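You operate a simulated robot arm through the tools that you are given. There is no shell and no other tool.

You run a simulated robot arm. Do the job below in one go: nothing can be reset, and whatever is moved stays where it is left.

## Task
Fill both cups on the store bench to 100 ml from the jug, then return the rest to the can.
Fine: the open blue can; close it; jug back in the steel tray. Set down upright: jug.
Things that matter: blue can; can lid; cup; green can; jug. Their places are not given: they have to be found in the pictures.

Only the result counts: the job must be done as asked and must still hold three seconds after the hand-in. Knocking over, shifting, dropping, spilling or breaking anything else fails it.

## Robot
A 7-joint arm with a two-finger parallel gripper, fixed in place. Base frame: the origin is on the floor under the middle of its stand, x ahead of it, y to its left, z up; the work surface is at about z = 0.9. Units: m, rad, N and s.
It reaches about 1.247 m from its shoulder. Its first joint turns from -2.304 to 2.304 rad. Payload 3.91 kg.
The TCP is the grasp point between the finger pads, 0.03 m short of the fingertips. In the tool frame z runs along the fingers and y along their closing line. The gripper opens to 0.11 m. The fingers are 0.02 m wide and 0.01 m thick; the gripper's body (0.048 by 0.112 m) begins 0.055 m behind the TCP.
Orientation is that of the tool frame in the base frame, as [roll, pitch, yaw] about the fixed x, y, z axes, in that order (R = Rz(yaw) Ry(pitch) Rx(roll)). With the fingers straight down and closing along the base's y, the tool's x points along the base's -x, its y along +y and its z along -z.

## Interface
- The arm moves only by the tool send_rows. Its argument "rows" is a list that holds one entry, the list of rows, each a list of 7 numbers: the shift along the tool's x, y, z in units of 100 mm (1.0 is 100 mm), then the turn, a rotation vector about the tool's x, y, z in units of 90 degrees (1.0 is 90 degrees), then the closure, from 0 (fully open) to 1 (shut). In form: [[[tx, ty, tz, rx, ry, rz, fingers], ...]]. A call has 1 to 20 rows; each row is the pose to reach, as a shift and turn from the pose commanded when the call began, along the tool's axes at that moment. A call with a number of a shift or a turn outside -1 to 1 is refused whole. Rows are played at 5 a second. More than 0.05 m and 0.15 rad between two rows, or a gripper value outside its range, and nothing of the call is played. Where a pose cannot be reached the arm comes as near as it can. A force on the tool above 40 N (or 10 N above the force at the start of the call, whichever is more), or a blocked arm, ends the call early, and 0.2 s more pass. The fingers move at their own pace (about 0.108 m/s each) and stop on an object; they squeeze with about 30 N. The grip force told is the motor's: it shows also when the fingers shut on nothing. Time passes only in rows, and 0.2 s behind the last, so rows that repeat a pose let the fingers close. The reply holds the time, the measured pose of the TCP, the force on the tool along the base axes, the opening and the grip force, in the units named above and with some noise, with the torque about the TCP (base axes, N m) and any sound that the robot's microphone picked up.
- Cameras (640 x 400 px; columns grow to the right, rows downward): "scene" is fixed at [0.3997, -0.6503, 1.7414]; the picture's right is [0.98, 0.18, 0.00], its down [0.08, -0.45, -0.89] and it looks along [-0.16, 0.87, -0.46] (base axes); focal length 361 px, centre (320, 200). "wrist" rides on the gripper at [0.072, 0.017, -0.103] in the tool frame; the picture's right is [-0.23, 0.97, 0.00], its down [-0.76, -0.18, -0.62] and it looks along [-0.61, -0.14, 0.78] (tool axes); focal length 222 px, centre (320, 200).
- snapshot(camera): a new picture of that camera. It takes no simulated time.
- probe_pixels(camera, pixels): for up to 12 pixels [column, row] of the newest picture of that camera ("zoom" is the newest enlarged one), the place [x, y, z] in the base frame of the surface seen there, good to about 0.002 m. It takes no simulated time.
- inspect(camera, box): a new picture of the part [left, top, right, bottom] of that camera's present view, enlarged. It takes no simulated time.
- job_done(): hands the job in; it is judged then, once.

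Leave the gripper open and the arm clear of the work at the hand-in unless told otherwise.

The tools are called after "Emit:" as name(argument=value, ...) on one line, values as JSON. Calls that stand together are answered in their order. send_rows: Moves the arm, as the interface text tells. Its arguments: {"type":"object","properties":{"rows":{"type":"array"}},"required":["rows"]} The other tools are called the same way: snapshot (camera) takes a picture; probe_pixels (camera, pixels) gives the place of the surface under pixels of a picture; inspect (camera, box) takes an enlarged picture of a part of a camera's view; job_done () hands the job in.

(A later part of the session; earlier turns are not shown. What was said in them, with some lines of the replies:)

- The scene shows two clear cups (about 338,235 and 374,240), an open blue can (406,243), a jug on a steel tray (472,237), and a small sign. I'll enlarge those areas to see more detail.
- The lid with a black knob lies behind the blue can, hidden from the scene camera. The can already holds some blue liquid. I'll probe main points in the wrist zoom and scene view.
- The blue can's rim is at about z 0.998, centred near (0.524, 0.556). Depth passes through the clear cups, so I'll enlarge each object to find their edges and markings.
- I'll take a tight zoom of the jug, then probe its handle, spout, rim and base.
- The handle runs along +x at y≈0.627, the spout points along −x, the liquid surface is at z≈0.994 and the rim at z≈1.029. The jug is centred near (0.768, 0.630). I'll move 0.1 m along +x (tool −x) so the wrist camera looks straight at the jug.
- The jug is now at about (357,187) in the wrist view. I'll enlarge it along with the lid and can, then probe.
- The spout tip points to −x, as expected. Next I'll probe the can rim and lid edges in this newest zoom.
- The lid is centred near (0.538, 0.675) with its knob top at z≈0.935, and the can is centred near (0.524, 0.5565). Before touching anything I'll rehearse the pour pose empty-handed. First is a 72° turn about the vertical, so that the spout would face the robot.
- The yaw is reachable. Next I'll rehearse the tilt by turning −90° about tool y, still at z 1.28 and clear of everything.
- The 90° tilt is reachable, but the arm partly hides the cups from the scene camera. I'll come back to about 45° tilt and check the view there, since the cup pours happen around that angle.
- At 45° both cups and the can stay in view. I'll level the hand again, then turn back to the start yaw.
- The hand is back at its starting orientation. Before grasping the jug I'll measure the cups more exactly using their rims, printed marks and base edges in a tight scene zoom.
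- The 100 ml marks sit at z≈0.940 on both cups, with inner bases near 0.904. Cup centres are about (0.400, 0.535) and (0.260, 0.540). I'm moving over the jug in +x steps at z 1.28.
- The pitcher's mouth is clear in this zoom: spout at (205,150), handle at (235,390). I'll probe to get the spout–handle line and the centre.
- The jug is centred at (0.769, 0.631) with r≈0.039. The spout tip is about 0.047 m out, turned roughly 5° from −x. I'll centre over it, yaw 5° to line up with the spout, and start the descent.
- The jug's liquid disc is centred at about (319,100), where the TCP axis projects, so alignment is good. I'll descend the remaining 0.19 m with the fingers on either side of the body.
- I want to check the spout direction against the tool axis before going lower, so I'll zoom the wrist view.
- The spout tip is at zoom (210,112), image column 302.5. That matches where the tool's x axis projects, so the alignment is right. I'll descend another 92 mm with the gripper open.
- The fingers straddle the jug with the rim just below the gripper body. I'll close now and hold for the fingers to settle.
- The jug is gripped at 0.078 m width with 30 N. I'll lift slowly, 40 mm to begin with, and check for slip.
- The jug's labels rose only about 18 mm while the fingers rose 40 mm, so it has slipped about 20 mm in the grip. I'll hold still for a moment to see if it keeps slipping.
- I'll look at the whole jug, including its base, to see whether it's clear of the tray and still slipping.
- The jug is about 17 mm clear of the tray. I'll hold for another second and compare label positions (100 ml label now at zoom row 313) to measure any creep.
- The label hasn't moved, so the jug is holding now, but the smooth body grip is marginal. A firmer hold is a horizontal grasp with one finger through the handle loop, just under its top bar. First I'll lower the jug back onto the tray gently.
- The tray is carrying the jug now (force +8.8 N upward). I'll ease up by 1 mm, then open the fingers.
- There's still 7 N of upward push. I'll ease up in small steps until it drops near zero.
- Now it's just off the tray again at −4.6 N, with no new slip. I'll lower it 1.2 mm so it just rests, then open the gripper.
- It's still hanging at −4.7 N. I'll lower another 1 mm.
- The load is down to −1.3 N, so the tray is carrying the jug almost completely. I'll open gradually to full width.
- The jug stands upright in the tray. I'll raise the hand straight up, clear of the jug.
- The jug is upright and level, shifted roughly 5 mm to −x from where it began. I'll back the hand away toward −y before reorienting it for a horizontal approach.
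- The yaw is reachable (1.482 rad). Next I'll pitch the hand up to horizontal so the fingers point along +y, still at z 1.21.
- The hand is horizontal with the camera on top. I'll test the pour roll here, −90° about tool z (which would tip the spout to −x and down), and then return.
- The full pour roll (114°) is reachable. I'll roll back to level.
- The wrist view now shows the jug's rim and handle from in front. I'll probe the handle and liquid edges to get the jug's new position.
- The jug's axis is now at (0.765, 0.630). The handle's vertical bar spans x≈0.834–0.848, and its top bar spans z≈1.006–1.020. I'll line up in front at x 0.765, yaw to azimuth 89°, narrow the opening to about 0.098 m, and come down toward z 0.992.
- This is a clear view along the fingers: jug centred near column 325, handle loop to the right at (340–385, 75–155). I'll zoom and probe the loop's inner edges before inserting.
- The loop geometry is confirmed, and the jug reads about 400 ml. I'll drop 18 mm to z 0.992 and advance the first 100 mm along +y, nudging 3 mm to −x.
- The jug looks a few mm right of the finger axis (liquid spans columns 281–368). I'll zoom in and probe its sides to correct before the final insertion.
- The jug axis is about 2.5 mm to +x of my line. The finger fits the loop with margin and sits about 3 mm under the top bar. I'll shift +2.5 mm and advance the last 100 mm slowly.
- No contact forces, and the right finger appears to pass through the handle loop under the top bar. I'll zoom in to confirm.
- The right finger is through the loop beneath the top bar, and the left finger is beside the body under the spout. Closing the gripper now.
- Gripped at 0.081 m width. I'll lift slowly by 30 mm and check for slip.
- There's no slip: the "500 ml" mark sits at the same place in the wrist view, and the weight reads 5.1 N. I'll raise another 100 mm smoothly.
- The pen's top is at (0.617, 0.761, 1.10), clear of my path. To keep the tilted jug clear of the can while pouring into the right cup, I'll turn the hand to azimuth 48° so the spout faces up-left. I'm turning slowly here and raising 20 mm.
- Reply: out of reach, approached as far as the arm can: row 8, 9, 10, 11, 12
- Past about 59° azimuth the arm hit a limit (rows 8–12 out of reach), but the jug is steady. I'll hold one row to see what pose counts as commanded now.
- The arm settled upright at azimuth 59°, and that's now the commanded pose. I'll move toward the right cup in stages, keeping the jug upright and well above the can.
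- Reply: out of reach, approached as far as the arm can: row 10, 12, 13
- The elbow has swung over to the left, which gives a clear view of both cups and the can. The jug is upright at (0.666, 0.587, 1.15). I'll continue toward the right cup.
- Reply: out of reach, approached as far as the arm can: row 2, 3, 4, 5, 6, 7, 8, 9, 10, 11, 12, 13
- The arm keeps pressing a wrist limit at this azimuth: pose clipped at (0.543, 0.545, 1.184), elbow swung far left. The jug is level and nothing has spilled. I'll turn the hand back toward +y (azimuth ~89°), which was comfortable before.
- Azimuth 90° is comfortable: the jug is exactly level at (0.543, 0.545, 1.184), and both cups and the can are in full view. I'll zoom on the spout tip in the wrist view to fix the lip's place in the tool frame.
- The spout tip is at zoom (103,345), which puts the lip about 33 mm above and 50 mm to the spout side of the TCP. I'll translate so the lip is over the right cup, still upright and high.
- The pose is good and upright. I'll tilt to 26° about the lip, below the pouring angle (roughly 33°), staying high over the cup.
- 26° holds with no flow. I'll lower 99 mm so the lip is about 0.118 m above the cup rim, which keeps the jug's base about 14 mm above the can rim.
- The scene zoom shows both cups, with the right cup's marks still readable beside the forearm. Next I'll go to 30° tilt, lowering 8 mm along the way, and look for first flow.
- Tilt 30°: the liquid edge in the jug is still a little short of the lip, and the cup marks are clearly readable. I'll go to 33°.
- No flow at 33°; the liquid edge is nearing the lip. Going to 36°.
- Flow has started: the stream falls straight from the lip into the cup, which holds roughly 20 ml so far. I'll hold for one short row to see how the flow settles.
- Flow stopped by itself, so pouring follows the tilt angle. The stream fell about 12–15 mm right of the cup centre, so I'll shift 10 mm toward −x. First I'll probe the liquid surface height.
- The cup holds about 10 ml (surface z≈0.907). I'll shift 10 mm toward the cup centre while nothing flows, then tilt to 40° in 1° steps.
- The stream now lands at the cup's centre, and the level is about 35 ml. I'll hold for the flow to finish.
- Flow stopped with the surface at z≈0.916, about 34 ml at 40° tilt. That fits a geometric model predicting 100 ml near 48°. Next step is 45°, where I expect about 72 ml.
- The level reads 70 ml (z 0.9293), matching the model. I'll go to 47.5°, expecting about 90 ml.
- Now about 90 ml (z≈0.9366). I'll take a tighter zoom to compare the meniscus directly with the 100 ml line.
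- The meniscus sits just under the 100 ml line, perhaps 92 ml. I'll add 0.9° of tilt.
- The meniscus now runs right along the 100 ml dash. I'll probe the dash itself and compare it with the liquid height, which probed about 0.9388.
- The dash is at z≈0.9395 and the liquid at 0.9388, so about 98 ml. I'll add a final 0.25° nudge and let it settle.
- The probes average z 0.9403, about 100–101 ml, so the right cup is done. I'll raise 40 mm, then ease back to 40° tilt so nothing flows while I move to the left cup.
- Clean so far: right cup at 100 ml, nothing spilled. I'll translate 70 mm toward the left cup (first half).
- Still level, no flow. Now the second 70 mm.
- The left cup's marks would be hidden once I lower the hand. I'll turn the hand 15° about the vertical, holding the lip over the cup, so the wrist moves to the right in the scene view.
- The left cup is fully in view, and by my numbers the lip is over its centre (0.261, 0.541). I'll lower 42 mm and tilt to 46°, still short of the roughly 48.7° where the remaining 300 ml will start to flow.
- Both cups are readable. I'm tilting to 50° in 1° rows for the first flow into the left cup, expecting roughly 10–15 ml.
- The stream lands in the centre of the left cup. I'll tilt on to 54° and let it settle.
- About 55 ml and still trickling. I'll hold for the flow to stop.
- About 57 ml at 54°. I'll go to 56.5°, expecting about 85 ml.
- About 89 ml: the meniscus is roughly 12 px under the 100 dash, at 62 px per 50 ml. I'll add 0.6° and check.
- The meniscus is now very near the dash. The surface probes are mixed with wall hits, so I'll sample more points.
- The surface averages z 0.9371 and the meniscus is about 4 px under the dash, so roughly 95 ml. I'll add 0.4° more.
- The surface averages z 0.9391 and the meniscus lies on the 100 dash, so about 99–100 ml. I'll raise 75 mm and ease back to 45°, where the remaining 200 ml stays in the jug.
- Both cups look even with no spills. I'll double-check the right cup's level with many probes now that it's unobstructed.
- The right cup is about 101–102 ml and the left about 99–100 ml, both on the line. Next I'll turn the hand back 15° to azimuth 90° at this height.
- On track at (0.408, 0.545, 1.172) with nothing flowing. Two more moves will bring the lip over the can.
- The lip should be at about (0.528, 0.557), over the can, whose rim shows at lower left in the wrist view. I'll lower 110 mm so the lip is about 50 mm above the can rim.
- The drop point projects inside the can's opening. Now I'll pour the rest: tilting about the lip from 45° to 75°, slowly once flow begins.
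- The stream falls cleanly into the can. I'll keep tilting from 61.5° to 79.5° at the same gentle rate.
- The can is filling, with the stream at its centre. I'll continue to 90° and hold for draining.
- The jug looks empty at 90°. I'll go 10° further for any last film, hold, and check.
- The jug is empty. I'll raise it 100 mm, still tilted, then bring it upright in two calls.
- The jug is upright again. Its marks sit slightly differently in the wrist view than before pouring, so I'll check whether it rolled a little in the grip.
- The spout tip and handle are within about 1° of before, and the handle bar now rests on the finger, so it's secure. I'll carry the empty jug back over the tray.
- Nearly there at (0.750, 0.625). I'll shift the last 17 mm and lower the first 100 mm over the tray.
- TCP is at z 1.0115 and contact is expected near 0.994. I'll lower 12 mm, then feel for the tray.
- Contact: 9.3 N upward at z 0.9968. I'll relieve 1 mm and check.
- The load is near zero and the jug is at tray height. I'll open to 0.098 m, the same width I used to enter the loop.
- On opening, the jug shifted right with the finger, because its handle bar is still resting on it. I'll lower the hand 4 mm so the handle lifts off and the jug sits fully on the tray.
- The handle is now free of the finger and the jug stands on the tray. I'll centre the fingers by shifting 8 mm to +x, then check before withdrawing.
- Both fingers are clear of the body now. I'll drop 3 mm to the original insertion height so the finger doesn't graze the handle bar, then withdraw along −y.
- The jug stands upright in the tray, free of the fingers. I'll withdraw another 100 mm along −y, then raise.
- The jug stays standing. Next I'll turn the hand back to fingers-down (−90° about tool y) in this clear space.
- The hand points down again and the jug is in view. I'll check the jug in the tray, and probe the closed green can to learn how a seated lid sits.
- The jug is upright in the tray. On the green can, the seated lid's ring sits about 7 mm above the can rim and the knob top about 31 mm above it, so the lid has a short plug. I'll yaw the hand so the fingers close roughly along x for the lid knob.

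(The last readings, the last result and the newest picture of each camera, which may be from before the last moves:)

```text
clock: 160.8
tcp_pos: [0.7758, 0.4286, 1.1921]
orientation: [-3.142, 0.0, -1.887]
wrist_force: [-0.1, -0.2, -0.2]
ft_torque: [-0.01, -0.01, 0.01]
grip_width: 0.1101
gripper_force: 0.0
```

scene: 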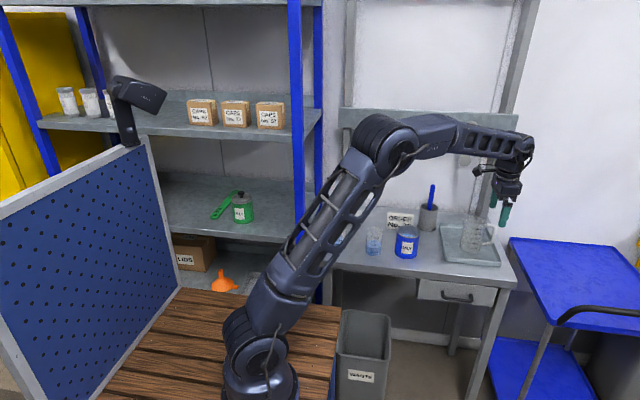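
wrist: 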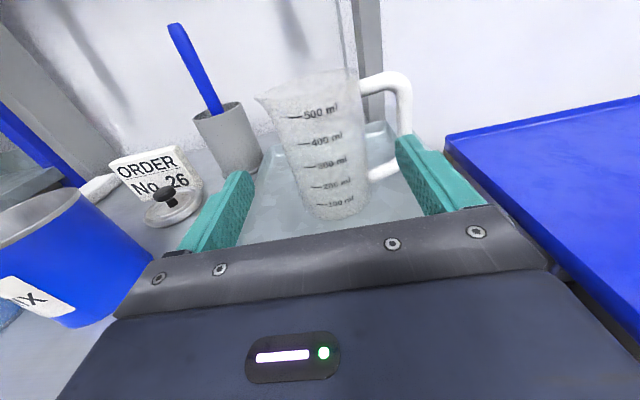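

Yaw is set. I'll move in four steps over the lid at z 1.19, well above the pen and the sign.

Emit:
send_rows(rows=[[[-0.13, 0.25, 0, 0, 0, 0, 0], [-0.27, 0.5, 0, 0, 0, 0, 0], [-0.4, 0.755, 0, 0, 0, 0, 0], [-0.4, 0.755, 0, 0, 0, 0, 0]]])

Emit:
send_rows(rows=[[[-0.13, 0.25, 0, 0, 0, 0, 0], [-0.27, 0.5, 0, 0, 0, 0, 0], [-0.4, 0.755, 0, 0, 0, 0, 0], [-0.4, 0.755, 0, 0, 0, 0, 0]]])

Emit:
send_rows(rows=[[[-0.13, 0.25, 0, 0, 0, 0, 0], [-0.27, 0.5, 0, 0, 0, 0, 0], [-0.4, 0.755, 0, 0, 0, 0, 0], [-0.4, 0.755, 0, 0, 0, 0, 0]]])

Emit:
send_rows(rows=[[[-0.13, 0.25, 0, 0, 0, 0, 0], [-0.27, 0.5, 0, 0, 0, 0, 0], [-0.4, 0.755, 0, 0, 0, 0, 0], [-0.4, 0.755, 0, 0, 0, 0, 0]]])

Emit:
snapshot(camera="wrist")

Emit:
snapshot(camera="scene")

```text
clock: 161.8
tcp_pos: [0.717, 0.4901, 1.1914]
orientation: [3.142, 0.001, -1.888]
wrist_force: [-0.1, -0.4, 0.1]
ft_torque: [0.03, 0.0, 0.0]
grip_width: 0.1101
gripper_force: 0.1
```

```text
clock: 162.8
tcp_pos: [0.6586, 0.5517, 1.1916]
orientation: [3.142, 0.002, -1.888]
wrist_force: [0.7, 0.6, -0.6]
ft_torque: [0.02, 0.02, 0.01]
grip_width: 0.1099
gripper_force: 0.1
```

```text
clock: 163.8
tcp_pos: [0.5981, 0.6155, 1.1912]
orientation: [3.142, 0.002, -1.889]
wrist_force: [0.1, 0.3, 0.4]
ft_torque: [-0.02, 0.03, -0.02]
grip_width: 0.1099
gripper_force: 0.0
```

```text
clock: 164.8
tcp_pos: [0.5365, 0.6763, 1.1925]
orientation: [-3.14, 0.001, -1.888]
wrist_force: [0.9, -0.4, -0.3]
ft_torque: [-0.03, 0.01, -0.02]
grip_width: 0.1099
gripper_force: 0.0
```

```text
taken
```

wrist: 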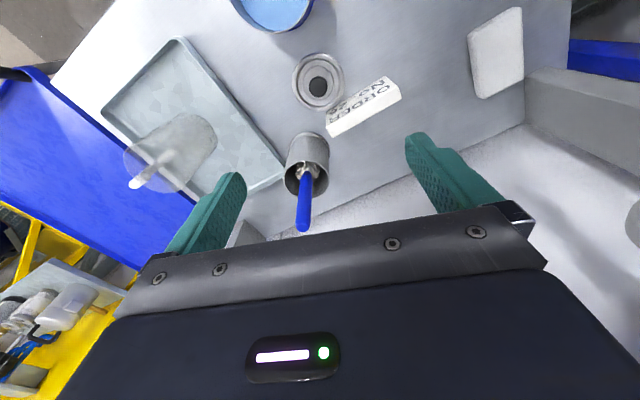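

```text
taken
```

scene: 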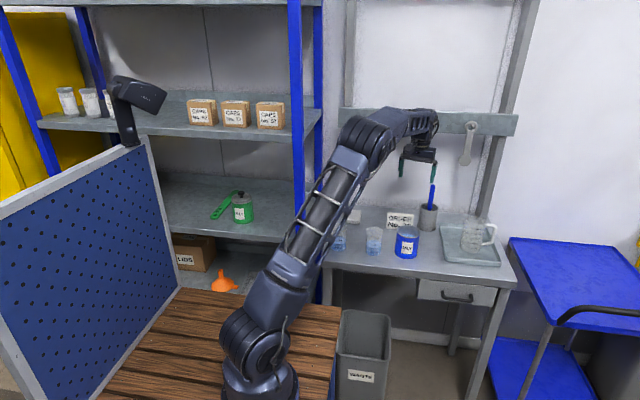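

The knob is at (318,87), right on the finger axis. I'll zoom on the lid and sign and probe exact positions before descending.

Emit:
inspect(camera="wrist", box=[250, 30, 410, 140])

Emit:
probe_pixels(camera="zoom", pixels=[[273, 224], [240, 224], [308, 224], [273, 190], [273, 258], [172, 220], [376, 200], [270, 95], [270, 310], [310, 380], [590, 230], [330, 400]])

Emit:
probe_pixels(camera="zoom", pixels=[[185, 170], [360, 160], [200, 280], [340, 285], [310, 370], [450, 290], [560, 200], [590, 260], [320, 395], [440, 230], [100, 5], [240, 5]])

```text
3.64 times, centred on (330, 85) of wrist
```

zoom: 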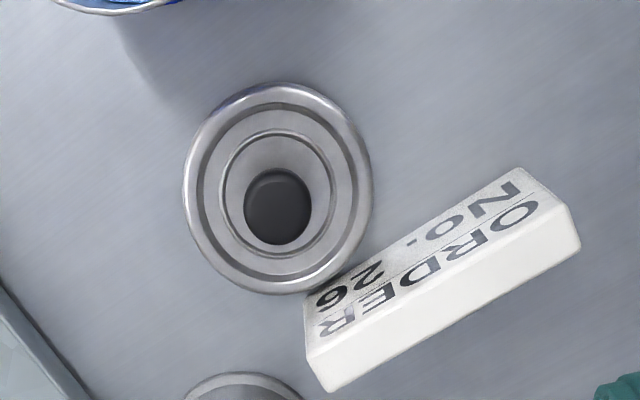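

```text
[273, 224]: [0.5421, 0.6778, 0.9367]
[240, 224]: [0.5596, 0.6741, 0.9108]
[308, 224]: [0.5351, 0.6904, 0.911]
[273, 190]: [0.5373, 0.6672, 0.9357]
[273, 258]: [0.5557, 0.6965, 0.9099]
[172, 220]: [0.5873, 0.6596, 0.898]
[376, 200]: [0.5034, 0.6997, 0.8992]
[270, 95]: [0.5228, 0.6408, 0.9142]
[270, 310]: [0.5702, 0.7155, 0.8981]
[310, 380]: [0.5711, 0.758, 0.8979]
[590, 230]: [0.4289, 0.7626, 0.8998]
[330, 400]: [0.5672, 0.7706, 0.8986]
```

```text
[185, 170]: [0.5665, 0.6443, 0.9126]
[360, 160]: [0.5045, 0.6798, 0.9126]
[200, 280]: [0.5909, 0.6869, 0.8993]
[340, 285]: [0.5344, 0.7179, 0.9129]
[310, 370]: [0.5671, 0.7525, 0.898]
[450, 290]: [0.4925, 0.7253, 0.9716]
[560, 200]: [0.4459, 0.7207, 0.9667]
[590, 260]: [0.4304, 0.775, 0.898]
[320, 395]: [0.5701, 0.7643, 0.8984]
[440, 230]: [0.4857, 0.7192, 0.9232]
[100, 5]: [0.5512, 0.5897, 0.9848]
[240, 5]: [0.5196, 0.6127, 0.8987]
```

The knob is at about (0.538, 0.673) with its top at z 0.936; the sign's front face is near y 0.715 with its top at 0.972. I'll narrow the fingers to 0.05 m and descend the first 200 mm.

Emit:
send_rows(rows=[[[0.018, -0.01, 0, 0, 0, 0, 0.545], [0.018, -0.01, 0.3, 0, 0, 0, 0.545], [0.018, -0.01, 0.6, 0, 0, 0, 0.545], [0.018, -0.01, 0.9, 0, 0, 0, 0.545], [0.018, -0.01, 1.0, 0, 0, 0, 0.545], [0.018, -0.01, 1.0, 0, 0, 0, 0.545]]])

Emit:
inspect(camera="wrist", box=[220, 40, 420, 165])

Emit:
snapshot(camera="wrist")

```text
clock: 166.2
tcp_pos: [0.5388, 0.6728, 1.0922]
orientation: [-3.141, -0.001, -1.89]
wrist_force: [-0.2, 0.0, -0.4]
ft_torque: [0.0, 0.0, -0.01]
grip_width: 0.0501
gripper_force: 0.0
```

```text
3.20 times, centred on (320, 102) of wrist
```

zoom: 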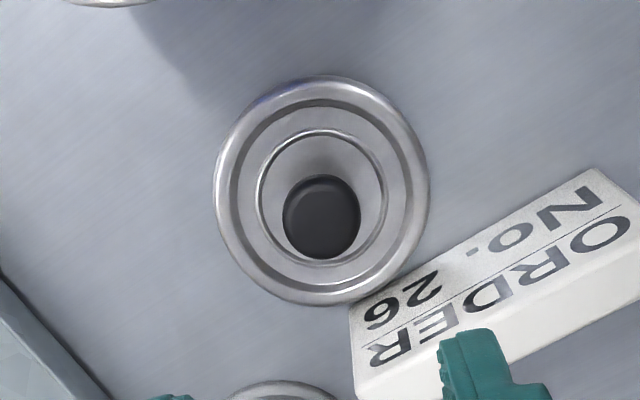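

```text
taken
```

wrist: 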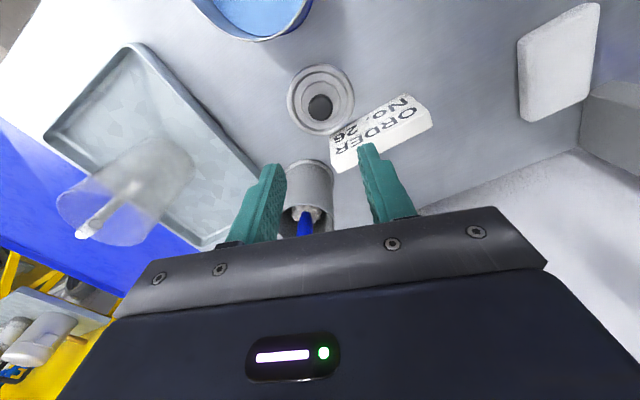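

The knob is centred on the finger axis (image 320,106). I'll descend another 100 mm.

Emit:
send_rows(rows=[[[0.01, 0, 0.25, 0, 0, 0, 0.545], [0.015, 0, 0.5, 0, 0, 0, 0.545], [0.015, 0, 0.75, 0, 0, 0, 0.545], [0.015, 0, 1.0, 0, 0, 0, 0.545], [0.015, 0, 1.0, 0, 0, 0, 0.545]]])

Emit:
snapshot(camera="wrist")

Emit:
inspect(camera="wrist", box=[220, 60, 420, 230])

```text
clock: 167.4
tcp_pos: [0.54, 0.6721, 0.9909]
orientation: [3.142, 0.001, -1.887]
wrist_force: [0.2, 0.0, 0.0]
ft_torque: [0.02, 0.04, -0.02]
grip_width: 0.0501
gripper_force: 0.0
```

```text
taken
```

wrist: 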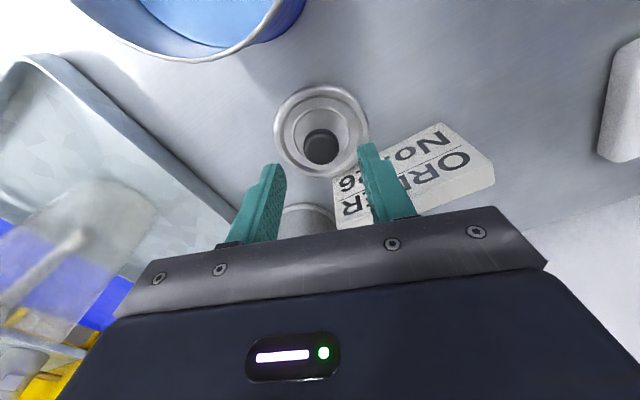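

```text
2.35 times, centred on (320, 145) of wrist
```

zoom: 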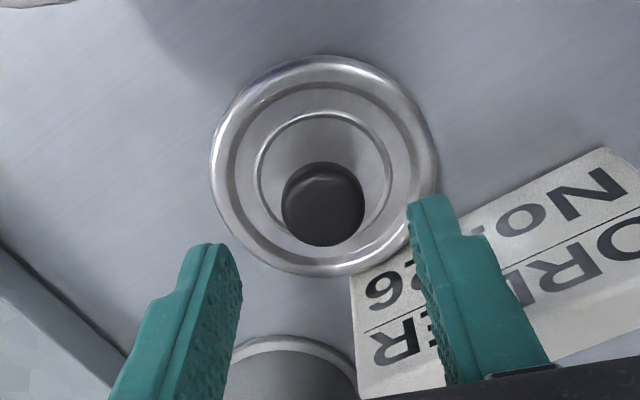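

Alignment is within 2 mm. I'll descend the last 42 mm so the tips straddle the knob just above the lid.

Emit:
send_rows(rows=[[[-0.005, 0.005, 0.15, 0, 0, 0, 0.545], [-0.01, 0.005, 0.3, 0, 0, 0, 0.545], [-0.01, 0.005, 0.42, 0, 0, 0, 0.545], [-0.01, 0.005, 0.42, 0, 0, 0, 0.545]]])

Emit:
inspect(camera="wrist", box=[220, 60, 420, 230])

```text
clock: 168.4
tcp_pos: [0.5396, 0.6744, 0.9492]
orientation: [-3.141, 0.0, -1.89]
wrist_force: [0.2, 0.0, -0.1]
ft_torque: [-0.04, -0.02, 0.0]
grip_width: 0.05
gripper_force: 0.1
```

```text
2.35 times, centred on (320, 145) of wrist
```

zoom: 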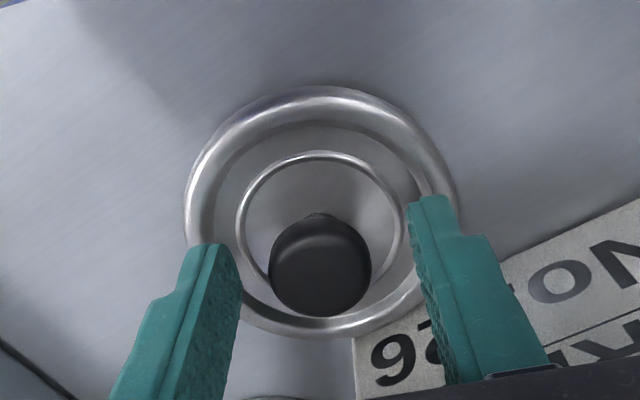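

The knob sits between the fingers, about 3 mm toward tool +x. I'll shift 3 mm and close on it.

Emit:
send_rows(rows=[[[0.03, 0, 0, 0, 0, 0, 0.545], [0.03, 0, 0, 0, 0, 0, 0.75], [0.03, 0, 0, 0, 0, 0, 1], [0.03, 0, 0, 0, 0, 0, 1], [0.03, 0, 0, 0, 0, 0, 1], [0.03, 0, 0, 0, 0, 0, 1]]])

Emit:
inspect(camera="wrist", box=[220, 60, 420, 230])

```text
clock: 169.8
tcp_pos: [0.538, 0.6695, 0.9502]
orientation: [3.141, 0.001, -1.889]
wrist_force: [0.2, -0.9, 1.0]
ft_torque: [0.0, 0.0, 0.06]
grip_width: 0.0259
gripper_force: 29.9
```

```text
2.35 times, centred on (320, 145) of wrist
```

zoom: 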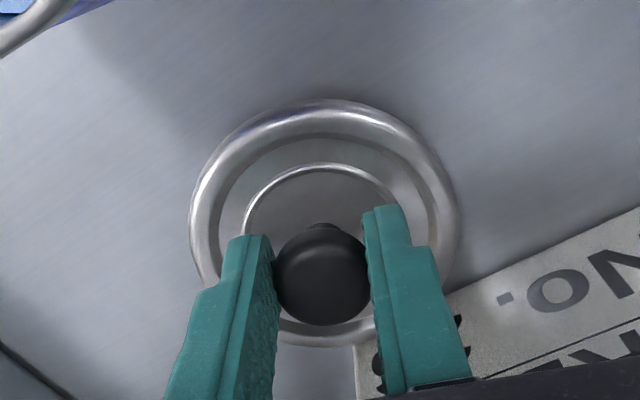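

The knob is gripped at 0.026 m width. I'll lift slowly by 30 mm and check.

Emit:
send_rows(rows=[[[0, 0, -0.03, 0, 0, 0, 1], [0, 0, -0.08, 0, 0, 0, 1], [0, 0, -0.14, 0, 0, 0, 1], [0, 0, -0.2, 0, 0, 0, 1], [0, 0, -0.26, 0, 0, 0, 1], [0, 0, -0.3, 0, 0, 0, 1], [0, 0, -0.3, 0, 0, 0, 1]]])

Emit:
snapshot(camera="wrist")

Emit:
inspect(camera="scene", box=[376, 180, 456, 240])

```text
clock: 171.4
tcp_pos: [0.5387, 0.6699, 0.9793]
orientation: [3.142, 0.003, -1.89]
wrist_force: [0.3, -1.2, -1.2]
ft_torque: [0.0, 0.01, 0.01]
grip_width: 0.026
gripper_force: 30.2
```

```text
taken
```

wrist: 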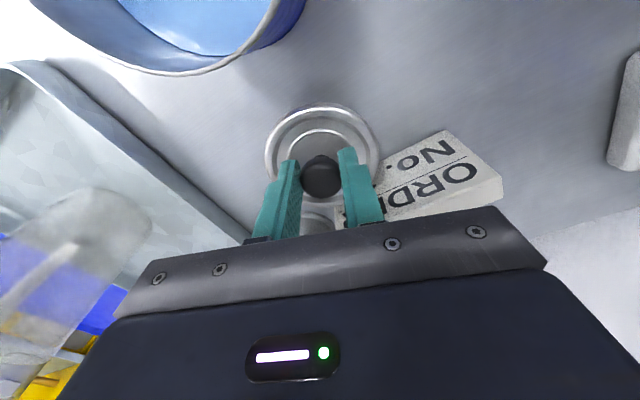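

```text
6.67 times, centred on (416, 210) of scene
```

zoom: 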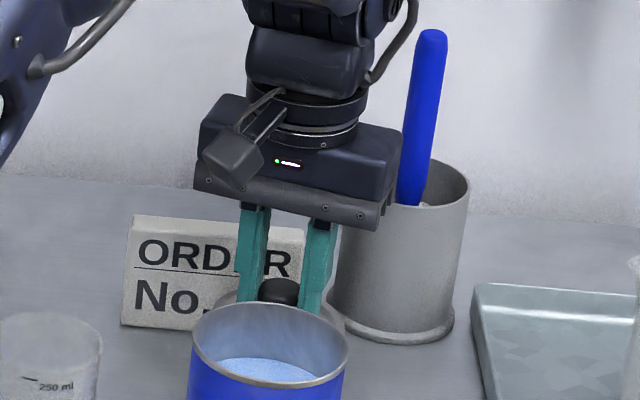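

The lid is lifted cleanly. I'll raise another 100 mm, straight up past the can rim height.

Emit:
send_rows(rows=[[[0, 0, -0.1, 0, 0, 0, 1], [0, 0, -0.25, 0, 0, 0, 1], [0, 0, -0.4, 0, 0, 0, 1], [0, 0, -0.55, 0, 0, 0, 1], [0, 0, -0.7, 0, 0, 0, 1], [0, 0, -0.85, 0, 0, 0, 1], [0, 0, -0.95, 0, 0, 0, 1], [0, 0, -0.95, 0, 0, 0, 1]]])

Emit:
send_rows(rows=[[[0.1, -0.02, 0, 0, 0, 0, 1], [0.25, -0.05, 0, 0, 0, 0, 1], [0.4, -0.08, 0, 0, 0, 0, 1], [0.55, -0.11, 0, 0, 0, 0, 1], [0.6, -0.117, 0, 0, 0, 0, 1], [0.6, -0.117, 0, 0, 0, 0, 1]]])

Emit:
send_rows(rows=[[[0.1, -0.02, 0, 0, 0, 0, 1], [0.25, -0.05, 0, 0, 0, 0, 1], [0.4, -0.08, 0, 0, 0, 0, 1], [0.5, -0.1, 0, 0, 0, 0, 1], [0.532, -0.103, 0, 0, 0, 0, 1], [0.532, -0.103, 0, 0, 0, 0, 1]]])

Emit:
snapshot(camera="scene")

Emit:
snapshot(camera="wrist")

Emit:
inspect(camera="scene", box=[376, 195, 440, 260])

```text
clock: 173.2
tcp_pos: [0.5372, 0.6698, 1.074]
orientation: [-3.141, 0.001, -1.89]
wrist_force: [-0.1, -0.5, -0.1]
ft_torque: [-0.01, -0.03, 0.01]
grip_width: 0.0258
gripper_force: 30.6
```

```text
clock: 174.6
tcp_pos: [0.5303, 0.609, 1.0738]
orientation: [3.141, 0.0, -1.889]
wrist_force: [-0.4, 0.0, -0.2]
ft_torque: [-0.03, 0.02, 0.01]
grip_width: 0.0258
gripper_force: 30.1
```

```text
clock: 176.0
tcp_pos: [0.5251, 0.5549, 1.0738]
orientation: [3.141, 0.002, -1.888]
wrist_force: [0.4, -0.1, -1.3]
ft_torque: [0.03, 0.04, -0.03]
grip_width: 0.0258
gripper_force: 29.7
```

```text
taken
```

scene: 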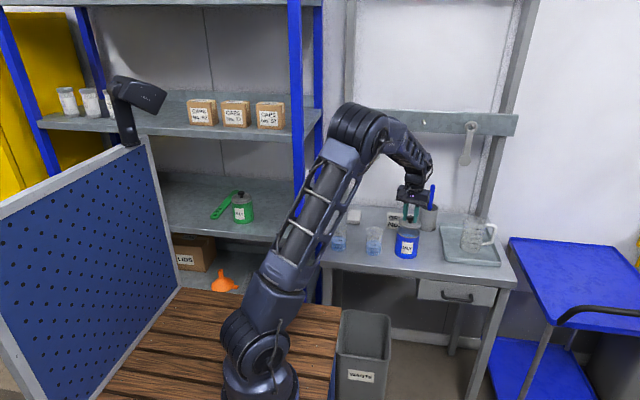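

```text
taken
```

wrist: 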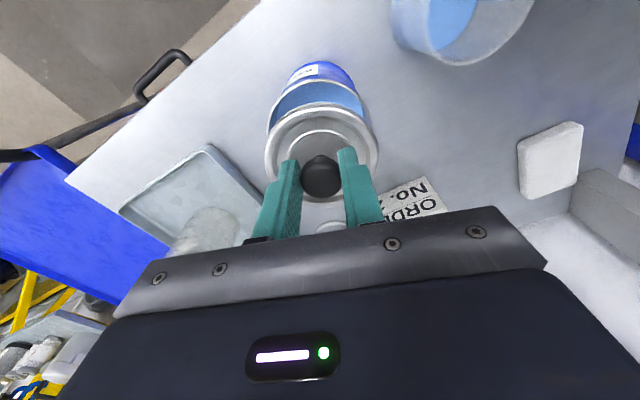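

```text
6.15 times, centred on (408, 228) of scene
```

zoom: 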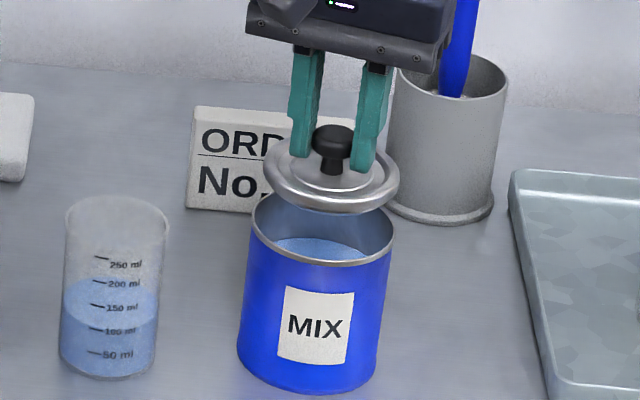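

The lid hovers above the can. I'll probe lid and can-rim edges in this zoom to compare their centres.

Emit:
probe_pixels(camera="zoom", pixels=[[268, 178], [396, 178], [330, 206], [290, 198], [375, 198], [300, 160], [370, 150], [333, 140], [256, 222], [390, 228], [320, 262], [290, 255]])

Emit:
inspect(camera="wrist", box=[240, 40, 400, 200])

Emit:
probe_pixels(camera="zoom", pixels=[[170, 300], [450, 300], [320, 180], [215, 230], [420, 230], [320, 340], [130, 250], [500, 250], [310, 60], [230, 330], [400, 330], [320, 400]])

```text
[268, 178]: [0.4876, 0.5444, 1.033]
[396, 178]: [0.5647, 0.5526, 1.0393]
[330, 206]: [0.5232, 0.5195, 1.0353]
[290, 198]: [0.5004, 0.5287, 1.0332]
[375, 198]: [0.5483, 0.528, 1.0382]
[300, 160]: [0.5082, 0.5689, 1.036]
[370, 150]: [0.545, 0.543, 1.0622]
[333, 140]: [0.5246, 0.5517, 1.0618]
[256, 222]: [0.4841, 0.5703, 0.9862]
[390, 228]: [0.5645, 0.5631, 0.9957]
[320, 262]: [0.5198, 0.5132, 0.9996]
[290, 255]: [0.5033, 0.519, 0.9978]
```

```text
2.50 times, centred on (320, 120) of wrist
```

zoom: 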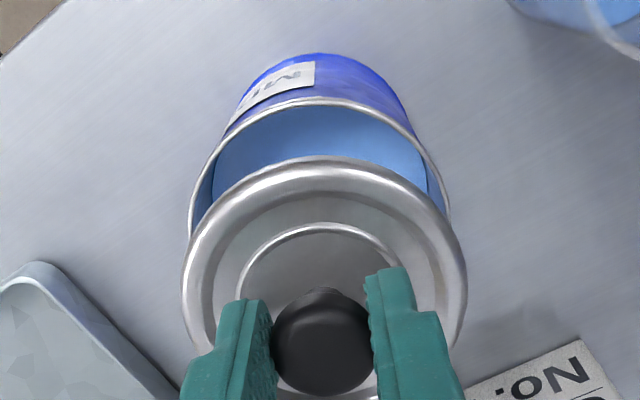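

```text
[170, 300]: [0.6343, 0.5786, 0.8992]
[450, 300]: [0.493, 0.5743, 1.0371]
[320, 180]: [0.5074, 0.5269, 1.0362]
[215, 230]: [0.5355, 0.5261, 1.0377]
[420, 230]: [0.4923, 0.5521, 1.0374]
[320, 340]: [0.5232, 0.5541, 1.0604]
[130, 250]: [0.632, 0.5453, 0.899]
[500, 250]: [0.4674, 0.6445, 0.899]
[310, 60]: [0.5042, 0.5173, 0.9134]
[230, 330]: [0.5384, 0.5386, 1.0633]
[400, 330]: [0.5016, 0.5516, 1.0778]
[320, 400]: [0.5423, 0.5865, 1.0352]
```

I'll look closer at the lid's attitude and its position over the rim.

Emit:
inspect(camera="scene", box=[386, 205, 446, 243])

Emit:
probe_pixels(camera="zoom", pixels=[[160, 160], [190, 195], [240, 215], [290, 220], [340, 215], [380, 195], [400, 165], [170, 130], [395, 130], [290, 200], [230, 110], [350, 110]])

```text
10.53 times, centred on (416, 224) of scene
```

zoom: 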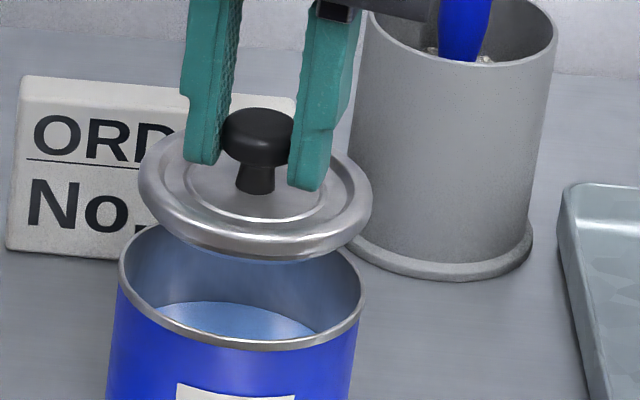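

```text
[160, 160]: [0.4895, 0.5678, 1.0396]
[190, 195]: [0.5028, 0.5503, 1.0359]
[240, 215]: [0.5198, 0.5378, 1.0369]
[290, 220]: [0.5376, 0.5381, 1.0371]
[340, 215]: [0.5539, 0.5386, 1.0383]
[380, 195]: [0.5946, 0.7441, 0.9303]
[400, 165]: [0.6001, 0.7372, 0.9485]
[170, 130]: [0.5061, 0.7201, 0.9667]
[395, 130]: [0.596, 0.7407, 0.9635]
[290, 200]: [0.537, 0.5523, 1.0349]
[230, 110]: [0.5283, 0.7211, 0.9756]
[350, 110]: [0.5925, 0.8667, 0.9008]
```

Lid and rim look parallel. I'll sample more points around the lid edge and can rim to check the front–back alignment.

Emit:
probe_pixels(camera="zoom", pixels=[[143, 175], [155, 200], [180, 225], [215, 243], [255, 252], [290, 252], [325, 244], [355, 225], [370, 200], [270, 245], [230, 240], [310, 240]])

Emit:
probe_pixels(camera="zoom", pixels=[[122, 265], [128, 285], [145, 305], [170, 325], [200, 338], [235, 346], [270, 346], [305, 340], [335, 326], [355, 308], [362, 292], [135, 240]])

```text
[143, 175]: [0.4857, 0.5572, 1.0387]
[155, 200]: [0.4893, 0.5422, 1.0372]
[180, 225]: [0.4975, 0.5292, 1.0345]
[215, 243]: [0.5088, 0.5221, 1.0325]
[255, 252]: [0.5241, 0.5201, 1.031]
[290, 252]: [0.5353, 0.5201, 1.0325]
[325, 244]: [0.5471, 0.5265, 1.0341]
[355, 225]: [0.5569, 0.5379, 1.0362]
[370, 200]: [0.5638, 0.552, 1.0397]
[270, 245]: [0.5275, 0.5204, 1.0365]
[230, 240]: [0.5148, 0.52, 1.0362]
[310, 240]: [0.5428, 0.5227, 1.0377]
```

```text
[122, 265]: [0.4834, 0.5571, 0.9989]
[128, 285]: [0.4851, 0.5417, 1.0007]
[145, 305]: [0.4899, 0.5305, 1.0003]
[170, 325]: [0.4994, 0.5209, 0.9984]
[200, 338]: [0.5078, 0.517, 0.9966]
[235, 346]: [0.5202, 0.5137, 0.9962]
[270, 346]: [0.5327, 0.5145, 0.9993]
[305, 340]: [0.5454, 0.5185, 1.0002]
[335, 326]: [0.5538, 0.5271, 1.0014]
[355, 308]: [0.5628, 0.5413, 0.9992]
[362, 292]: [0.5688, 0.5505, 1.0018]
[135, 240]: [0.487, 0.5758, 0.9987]
```

Circle fits put the can centre at (0.525, 0.556) and the lid centre at (0.525, 0.559). I'll move the lid 3 mm toward −y and lower 22 mm, to just above the rim.

Emit:
send_rows(rows=[[[0.015, -0.003, 0, 0, 0, 0, 1], [0.028, -0.006, 0, 0, 0, 0, 1], [0.028, -0.006, 0.06, 0, 0, 0, 1], [0.028, -0.006, 0.12, 0, 0, 0, 1], [0.028, -0.006, 0.18, 0, 0, 0, 1], [0.028, -0.006, 0.22, 0, 0, 0, 1], [0.028, -0.006, 0.22, 0, 0, 0, 1]]])

Emit:
inspect(camera="scene", box=[386, 208, 434, 238])

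Emit:
probe_pixels(camera="zoom", pixels=[[130, 200], [150, 240], [190, 270], [240, 285], [290, 285], [330, 270], [355, 240], [260, 290], [210, 280], [310, 280], [240, 330], [200, 320]])

```text
clock: 177.6
tcp_pos: [0.5221, 0.5532, 1.0518]
orientation: [3.14, -0.001, -1.886]
wrist_force: [-0.5, 0.6, 0.1]
ft_torque: [0.0, -0.02, -0.03]
grip_width: 0.0257
gripper_force: 29.3
```

```text
13.33 times, centred on (410, 223) of scene
```

zoom: 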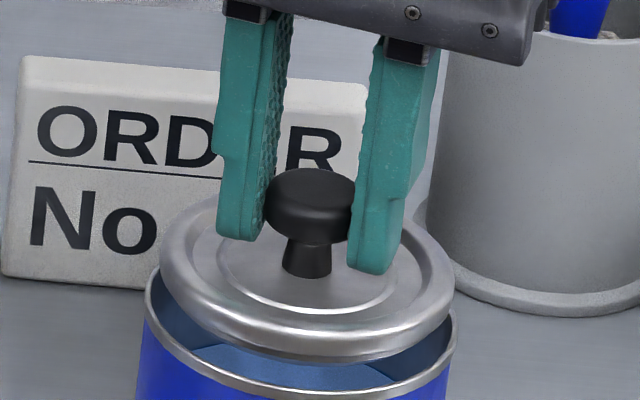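

```text
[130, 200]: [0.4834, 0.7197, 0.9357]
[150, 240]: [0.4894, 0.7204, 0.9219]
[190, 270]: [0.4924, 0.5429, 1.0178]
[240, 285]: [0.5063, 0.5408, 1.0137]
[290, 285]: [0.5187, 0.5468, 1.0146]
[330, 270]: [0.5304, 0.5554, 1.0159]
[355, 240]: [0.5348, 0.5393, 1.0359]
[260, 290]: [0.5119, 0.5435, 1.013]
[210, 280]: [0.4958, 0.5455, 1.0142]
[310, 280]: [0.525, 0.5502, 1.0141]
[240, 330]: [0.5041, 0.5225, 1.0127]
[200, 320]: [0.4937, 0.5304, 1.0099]
```

Laterally centred. I'll do one more edge check at this height for the front–back fit.

Emit:
probe_pixels(camera="zoom", pixels=[[165, 270], [180, 300], [205, 325], [240, 345], [280, 355], [320, 357], [360, 350], [400, 335], [430, 312], [448, 285], [300, 350], [260, 345]])

Emit:
probe_pixels(camera="zoom", pixels=[[148, 300], [155, 325], [170, 345], [195, 365], [225, 380], [260, 390], [300, 395], [340, 393], [380, 385], [415, 368], [440, 345], [452, 322]])

```text
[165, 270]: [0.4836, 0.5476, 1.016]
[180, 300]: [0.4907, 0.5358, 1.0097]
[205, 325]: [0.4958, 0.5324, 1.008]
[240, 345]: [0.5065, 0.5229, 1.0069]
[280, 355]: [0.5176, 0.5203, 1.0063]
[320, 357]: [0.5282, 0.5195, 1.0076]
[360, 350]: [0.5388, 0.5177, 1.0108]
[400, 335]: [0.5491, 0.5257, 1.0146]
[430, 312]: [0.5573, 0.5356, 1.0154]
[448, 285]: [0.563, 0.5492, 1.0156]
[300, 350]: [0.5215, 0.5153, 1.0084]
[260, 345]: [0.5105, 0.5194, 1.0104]
```

```text
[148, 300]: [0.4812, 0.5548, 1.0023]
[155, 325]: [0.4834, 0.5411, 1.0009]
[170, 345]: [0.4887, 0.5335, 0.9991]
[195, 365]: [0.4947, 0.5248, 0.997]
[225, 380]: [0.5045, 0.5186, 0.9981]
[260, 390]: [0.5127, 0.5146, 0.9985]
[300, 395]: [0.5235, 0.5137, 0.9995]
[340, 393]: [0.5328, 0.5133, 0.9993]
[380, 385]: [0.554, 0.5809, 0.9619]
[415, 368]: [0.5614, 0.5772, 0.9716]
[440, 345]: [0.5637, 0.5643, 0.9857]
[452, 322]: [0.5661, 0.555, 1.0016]
```

Lid centre (0.524, 0.5555) and can centre (0.524, 0.556) are now aligned to about 1 mm. I'll lower 8 mm slowly and watch the force.

Emit:
send_rows(rows=[[[0, 0, 0.02, 0, 0, 0, 1], [0, 0, 0.04, 0, 0, 0, 1], [0, 0, 0.06, 0, 0, 0, 1], [0, 0, 0.08, 0, 0, 0, 1], [0, 0, 0.08, 0, 0, 0, 1]]])

Emit:
inspect(camera="scene", box=[386, 208, 434, 238])

```text
clock: 178.8
tcp_pos: [0.5225, 0.5536, 1.0436]
orientation: [3.141, 0.002, -1.89]
wrist_force: [-0.3, -0.3, 0.1]
ft_torque: [-0.03, 0.02, -0.04]
grip_width: 0.0259
gripper_force: 30.0
```

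```text
13.33 times, centred on (410, 223) of scene
```

zoom: 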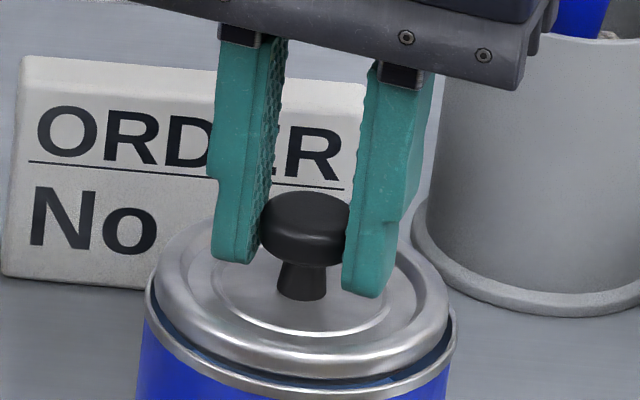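

No contact force, and the lid has entered the rim opening. I'll go down another 3 mm.

Emit:
send_rows(rows=[[[0, 0, 0.01, 0, 0, 0, 1], [0, 0, 0.02, 0, 0, 0, 1], [0, 0, 0.03, 0, 0, 0, 1], [0, 0, 0.03, 0, 0, 0, 1]]])

Emit:
inspect(camera="scene", box=[386, 208, 434, 238])

```text
clock: 179.8
tcp_pos: [0.5225, 0.5531, 1.0434]
orientation: [-3.14, 0.003, -1.888]
wrist_force: [1.2, -1.8, 26.0]
ft_torque: [0.1, -0.03, 0.03]
grip_width: 0.0259
gripper_force: 30.0
heard: snap
```

```text
13.33 times, centred on (410, 223) of scene
```

zoom: 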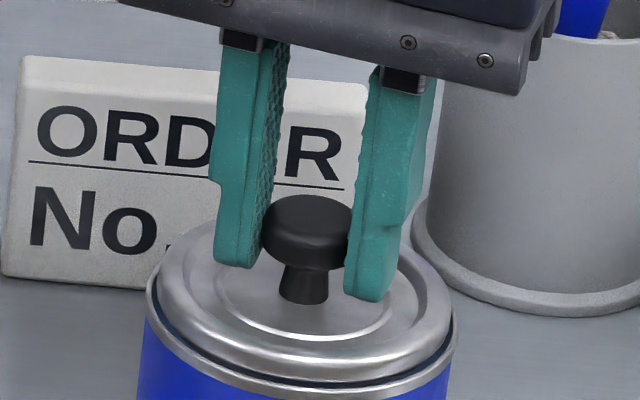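

A snap was heard at 26 N, so the lid has seated. I'll ease the commanded height back up 2 mm to relieve the push, then release.

Emit:
send_rows(rows=[[[0, 0, -0.01, 0, 0, 0, 1], [0, 0, -0.02, 0, 0, 0, 1], [0, 0, -0.02, 0, 0, 0, 1]]])

```text
clock: 180.6
tcp_pos: [0.5235, 0.5536, 1.0434]
orientation: [-3.141, 0.003, -1.889]
wrist_force: [2.9, 7.1, 15.1]
ft_torque: [0.7, -0.17, -0.05]
grip_width: 0.0255
gripper_force: 30.0
```

Force is down to 15 N. I'll ease another 1 mm.

Emit:
send_rows(rows=[[[0, 0, -0.005, 0, 0, 0, 1], [0, 0, -0.01, 0, 0, 0, 1], [0, 0, -0.01, 0, 0, 0, 1]]])

Emit:
inspect(camera="scene", box=[376, 205, 440, 265])

```text
clock: 181.4
tcp_pos: [0.522, 0.554, 1.0426]
orientation: [3.14, -0.001, -1.889]
wrist_force: [1.8, 0.5, 1.4]
ft_torque: [0.04, -0.05, -0.02]
grip_width: 0.0258
gripper_force: 29.8
```

```text
6.67 times, centred on (408, 235) of scene
```

zoom: 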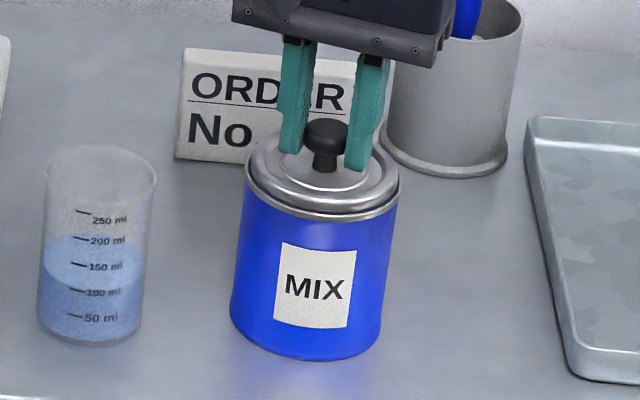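

The push has gone (about 1 N) and the lid looks fully seated. I'll open the fingers to 0.05 m to release the knob.

Emit:
send_rows(rows=[[[0, 0, 0, 0, 0, 0, 0.7], [0, 0, 0, 0, 0, 0, 0.545], [0, 0, 0, 0, 0, 0, 0.545], [0, 0, 0, 0, 0, 0, 0.545]]])

Emit:
snapshot(camera="wrist")

Emit:
inspect(camera="scene", box=[376, 205, 440, 265])

```text
clock: 182.4
tcp_pos: [0.5233, 0.5532, 1.043]
orientation: [3.141, 0.0, -1.888]
wrist_force: [0.0, -0.2, -0.9]
ft_torque: [0.03, 0.01, 0.0]
grip_width: 0.05
gripper_force: 0.1
```

```text
taken
```

wrist: 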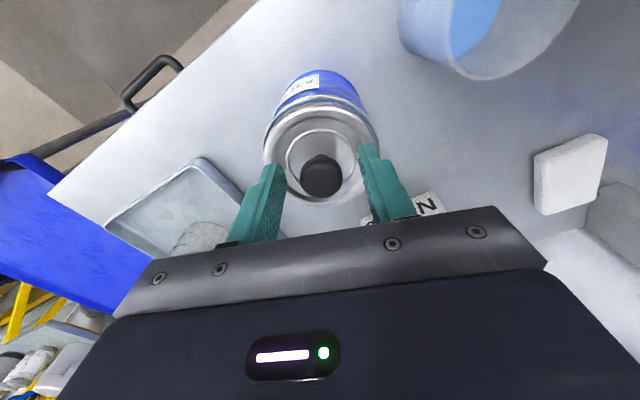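

```text
6.67 times, centred on (408, 235) of scene
```

zoom: 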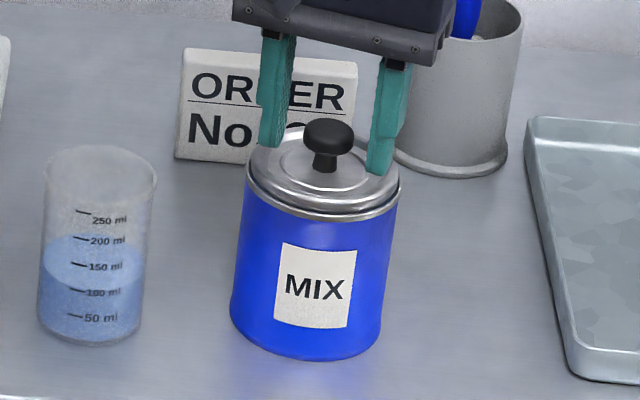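

Released, with the lid sitting flat on the can. I'll raise the hand straight up 200 mm, fingers opening once clear.

Emit:
send_rows(rows=[[[0, 0, -0.1, 0, 0, 0, 0.545], [0, 0, -0.3, 0, 0, 0, 0.545], [0, 0, -0.55, 0, 0, 0, 0.545], [0, 0, -0.8, 0, 0, 0, 0.545], [0, 0, -1.0, 0, 0, 0, 0.3], [0, 0, -1.0, 0, 0, 0, 0]]])

Emit:
send_rows(rows=[[[0, 0, -0.3, 0, 0, 0, 0], [0, 0, -0.6, 0, 0, 0, 0], [0, 0, -0.9, 0, 0, 0, 0], [0, 0, -1.0, 0, 0, 0, 0], [0, 0, -1.0, 0, 0, 0, 0]]])

Emit:
snapshot(camera="scene")

Emit:
inspect(camera="scene", box=[320, 175, 528, 305])

Emit:
snapshot(camera="wrist")

```text
clock: 183.8
tcp_pos: [0.524, 0.5538, 1.1436]
orientation: [3.141, 0.0, -1.887]
wrist_force: [-0.3, -0.6, -0.2]
ft_torque: [0.02, 0.02, -0.01]
grip_width: 0.1099
gripper_force: 0.1
```

```text
clock: 185.0
tcp_pos: [0.5224, 0.5529, 1.2456]
orientation: [3.14, 0.0, -1.888]
wrist_force: [1.0, -0.5, -0.5]
ft_torque: [0.04, 0.02, 0.02]
grip_width: 0.1102
gripper_force: 0.1
```

```text
taken
```

scene: 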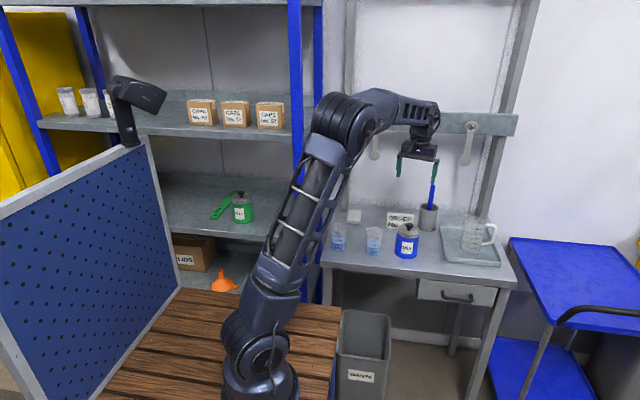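

```text
3.08 times, centred on (424, 240) of scene
```

zoom: 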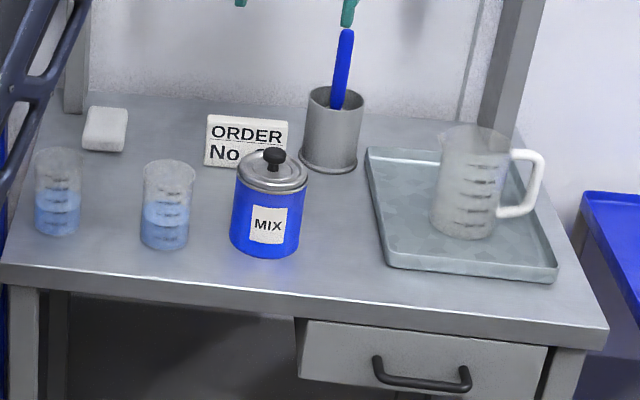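

```text
taken
```

wrist: 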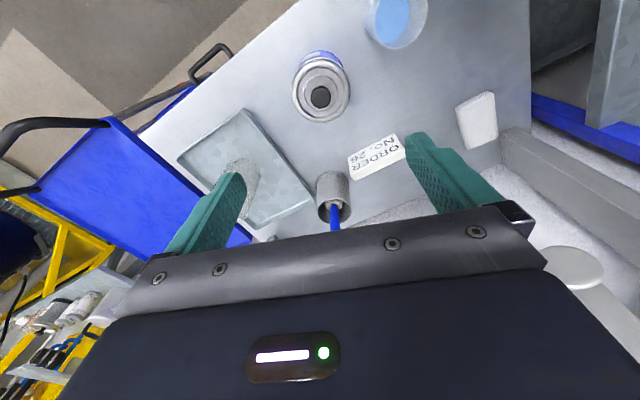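

Everything looks in place: cups filled, can closed, jug upright in the tray. I'll back the arm off a bit more, up 50 mm and toward the robot, and take final check readings.

Emit:
send_rows(rows=[[[0.25, 0, -0.12, 0, 0, 0, 0], [0.5, 0, -0.25, 0, 0, 0, 0], [0.75, 0, -0.38, 0, 0, 0, 0], [1.0, 0, -0.5, 0, 0, 0, 0], [1.0, 0, -0.5, 0, 0, 0, 0]]])

Emit:
inspect(camera="scene", box=[380, 205, 436, 265])

Emit:
probe_pixels(camera="zoom", pixels=[[320, 105], [320, 175], [255, 165], [385, 165], [320, 195], [300, 205], [315, 220], [250, 205], [320, 345]])

Emit:
inspect(camera="scene", box=[325, 215, 389, 260])

Emit:
inspect(camera="scene", box=[430, 205, 510, 255])

```text
clock: 186.2
tcp_pos: [0.4919, 0.4557, 1.295]
orientation: [-3.14, 0.0, -1.888]
wrist_force: [-0.7, 0.2, -0.2]
ft_torque: [-0.04, -0.03, 0.0]
grip_width: 0.11
gripper_force: 0.1
```

```text
6.67 times, centred on (408, 235) of scene
```

zoom: 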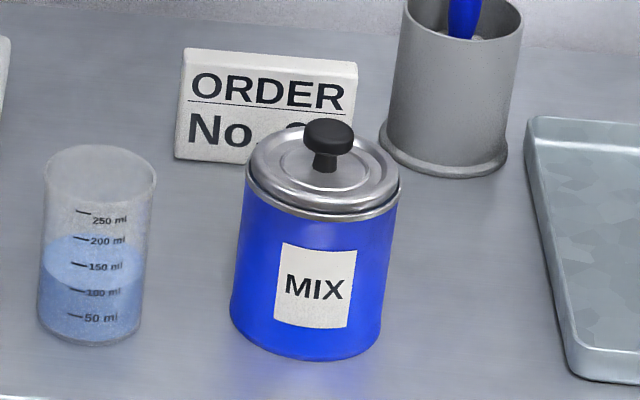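

```text
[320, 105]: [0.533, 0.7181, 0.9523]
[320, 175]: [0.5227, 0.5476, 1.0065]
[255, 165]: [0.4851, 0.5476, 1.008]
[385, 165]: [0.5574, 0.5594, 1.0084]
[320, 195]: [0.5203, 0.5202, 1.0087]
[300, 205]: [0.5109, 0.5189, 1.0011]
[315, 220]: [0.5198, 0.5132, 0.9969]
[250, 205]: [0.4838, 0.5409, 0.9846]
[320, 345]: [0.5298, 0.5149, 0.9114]
```

```text
8.89 times, centred on (357, 238) of scene
```

zoom: 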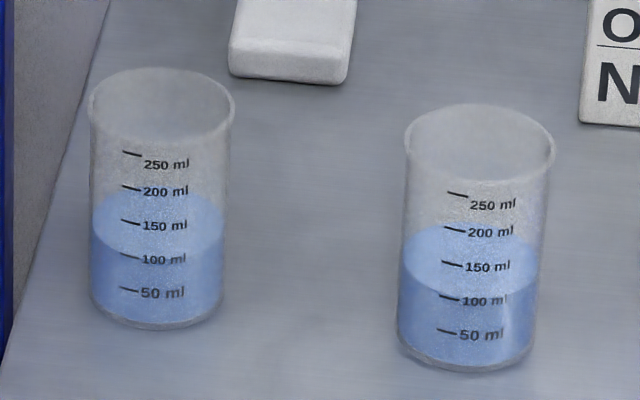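

```text
8.00 times, centred on (470, 230) of scene
```

zoom: 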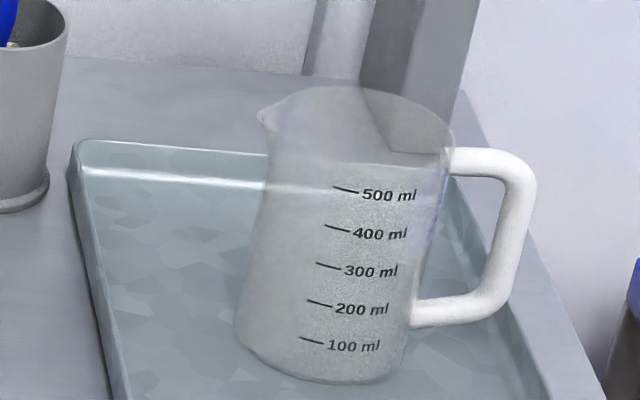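

The final state checks out:
- **Cups:** both liquid lines sit at the 100 ml marks.
- **Blue can:** closed, with the lid snapped in flat (ring z≈1.008 over a rim at about 0.999).
- **Jug:** empty and upright in the steel tray.
- **Arm:** gripper open and clear of the work.

I'm handing in the job.

Emit:
job_done()

```text
The job is handed in.
```

I've handed in the job. Both cups are filled, the rest of the liquid is back in the blue can, and the empty jug is upright in the steel tray. I saw no spills, and nothing else was knocked over or moved.

- **Cups:** by my readings the left cup holds about 99–100 ml and the right about 101–102 ml.
- **Blue can:** closed; the lid clicked in with an audible snap and sits flat on the rim.
- **Jug:** it slipped about 20 mm in my first grip, so I set it down and picked it up again with one finger through the handle. It now stands about 1 cm from where it started.
- **Arm:** gripper open and clear of the bench.
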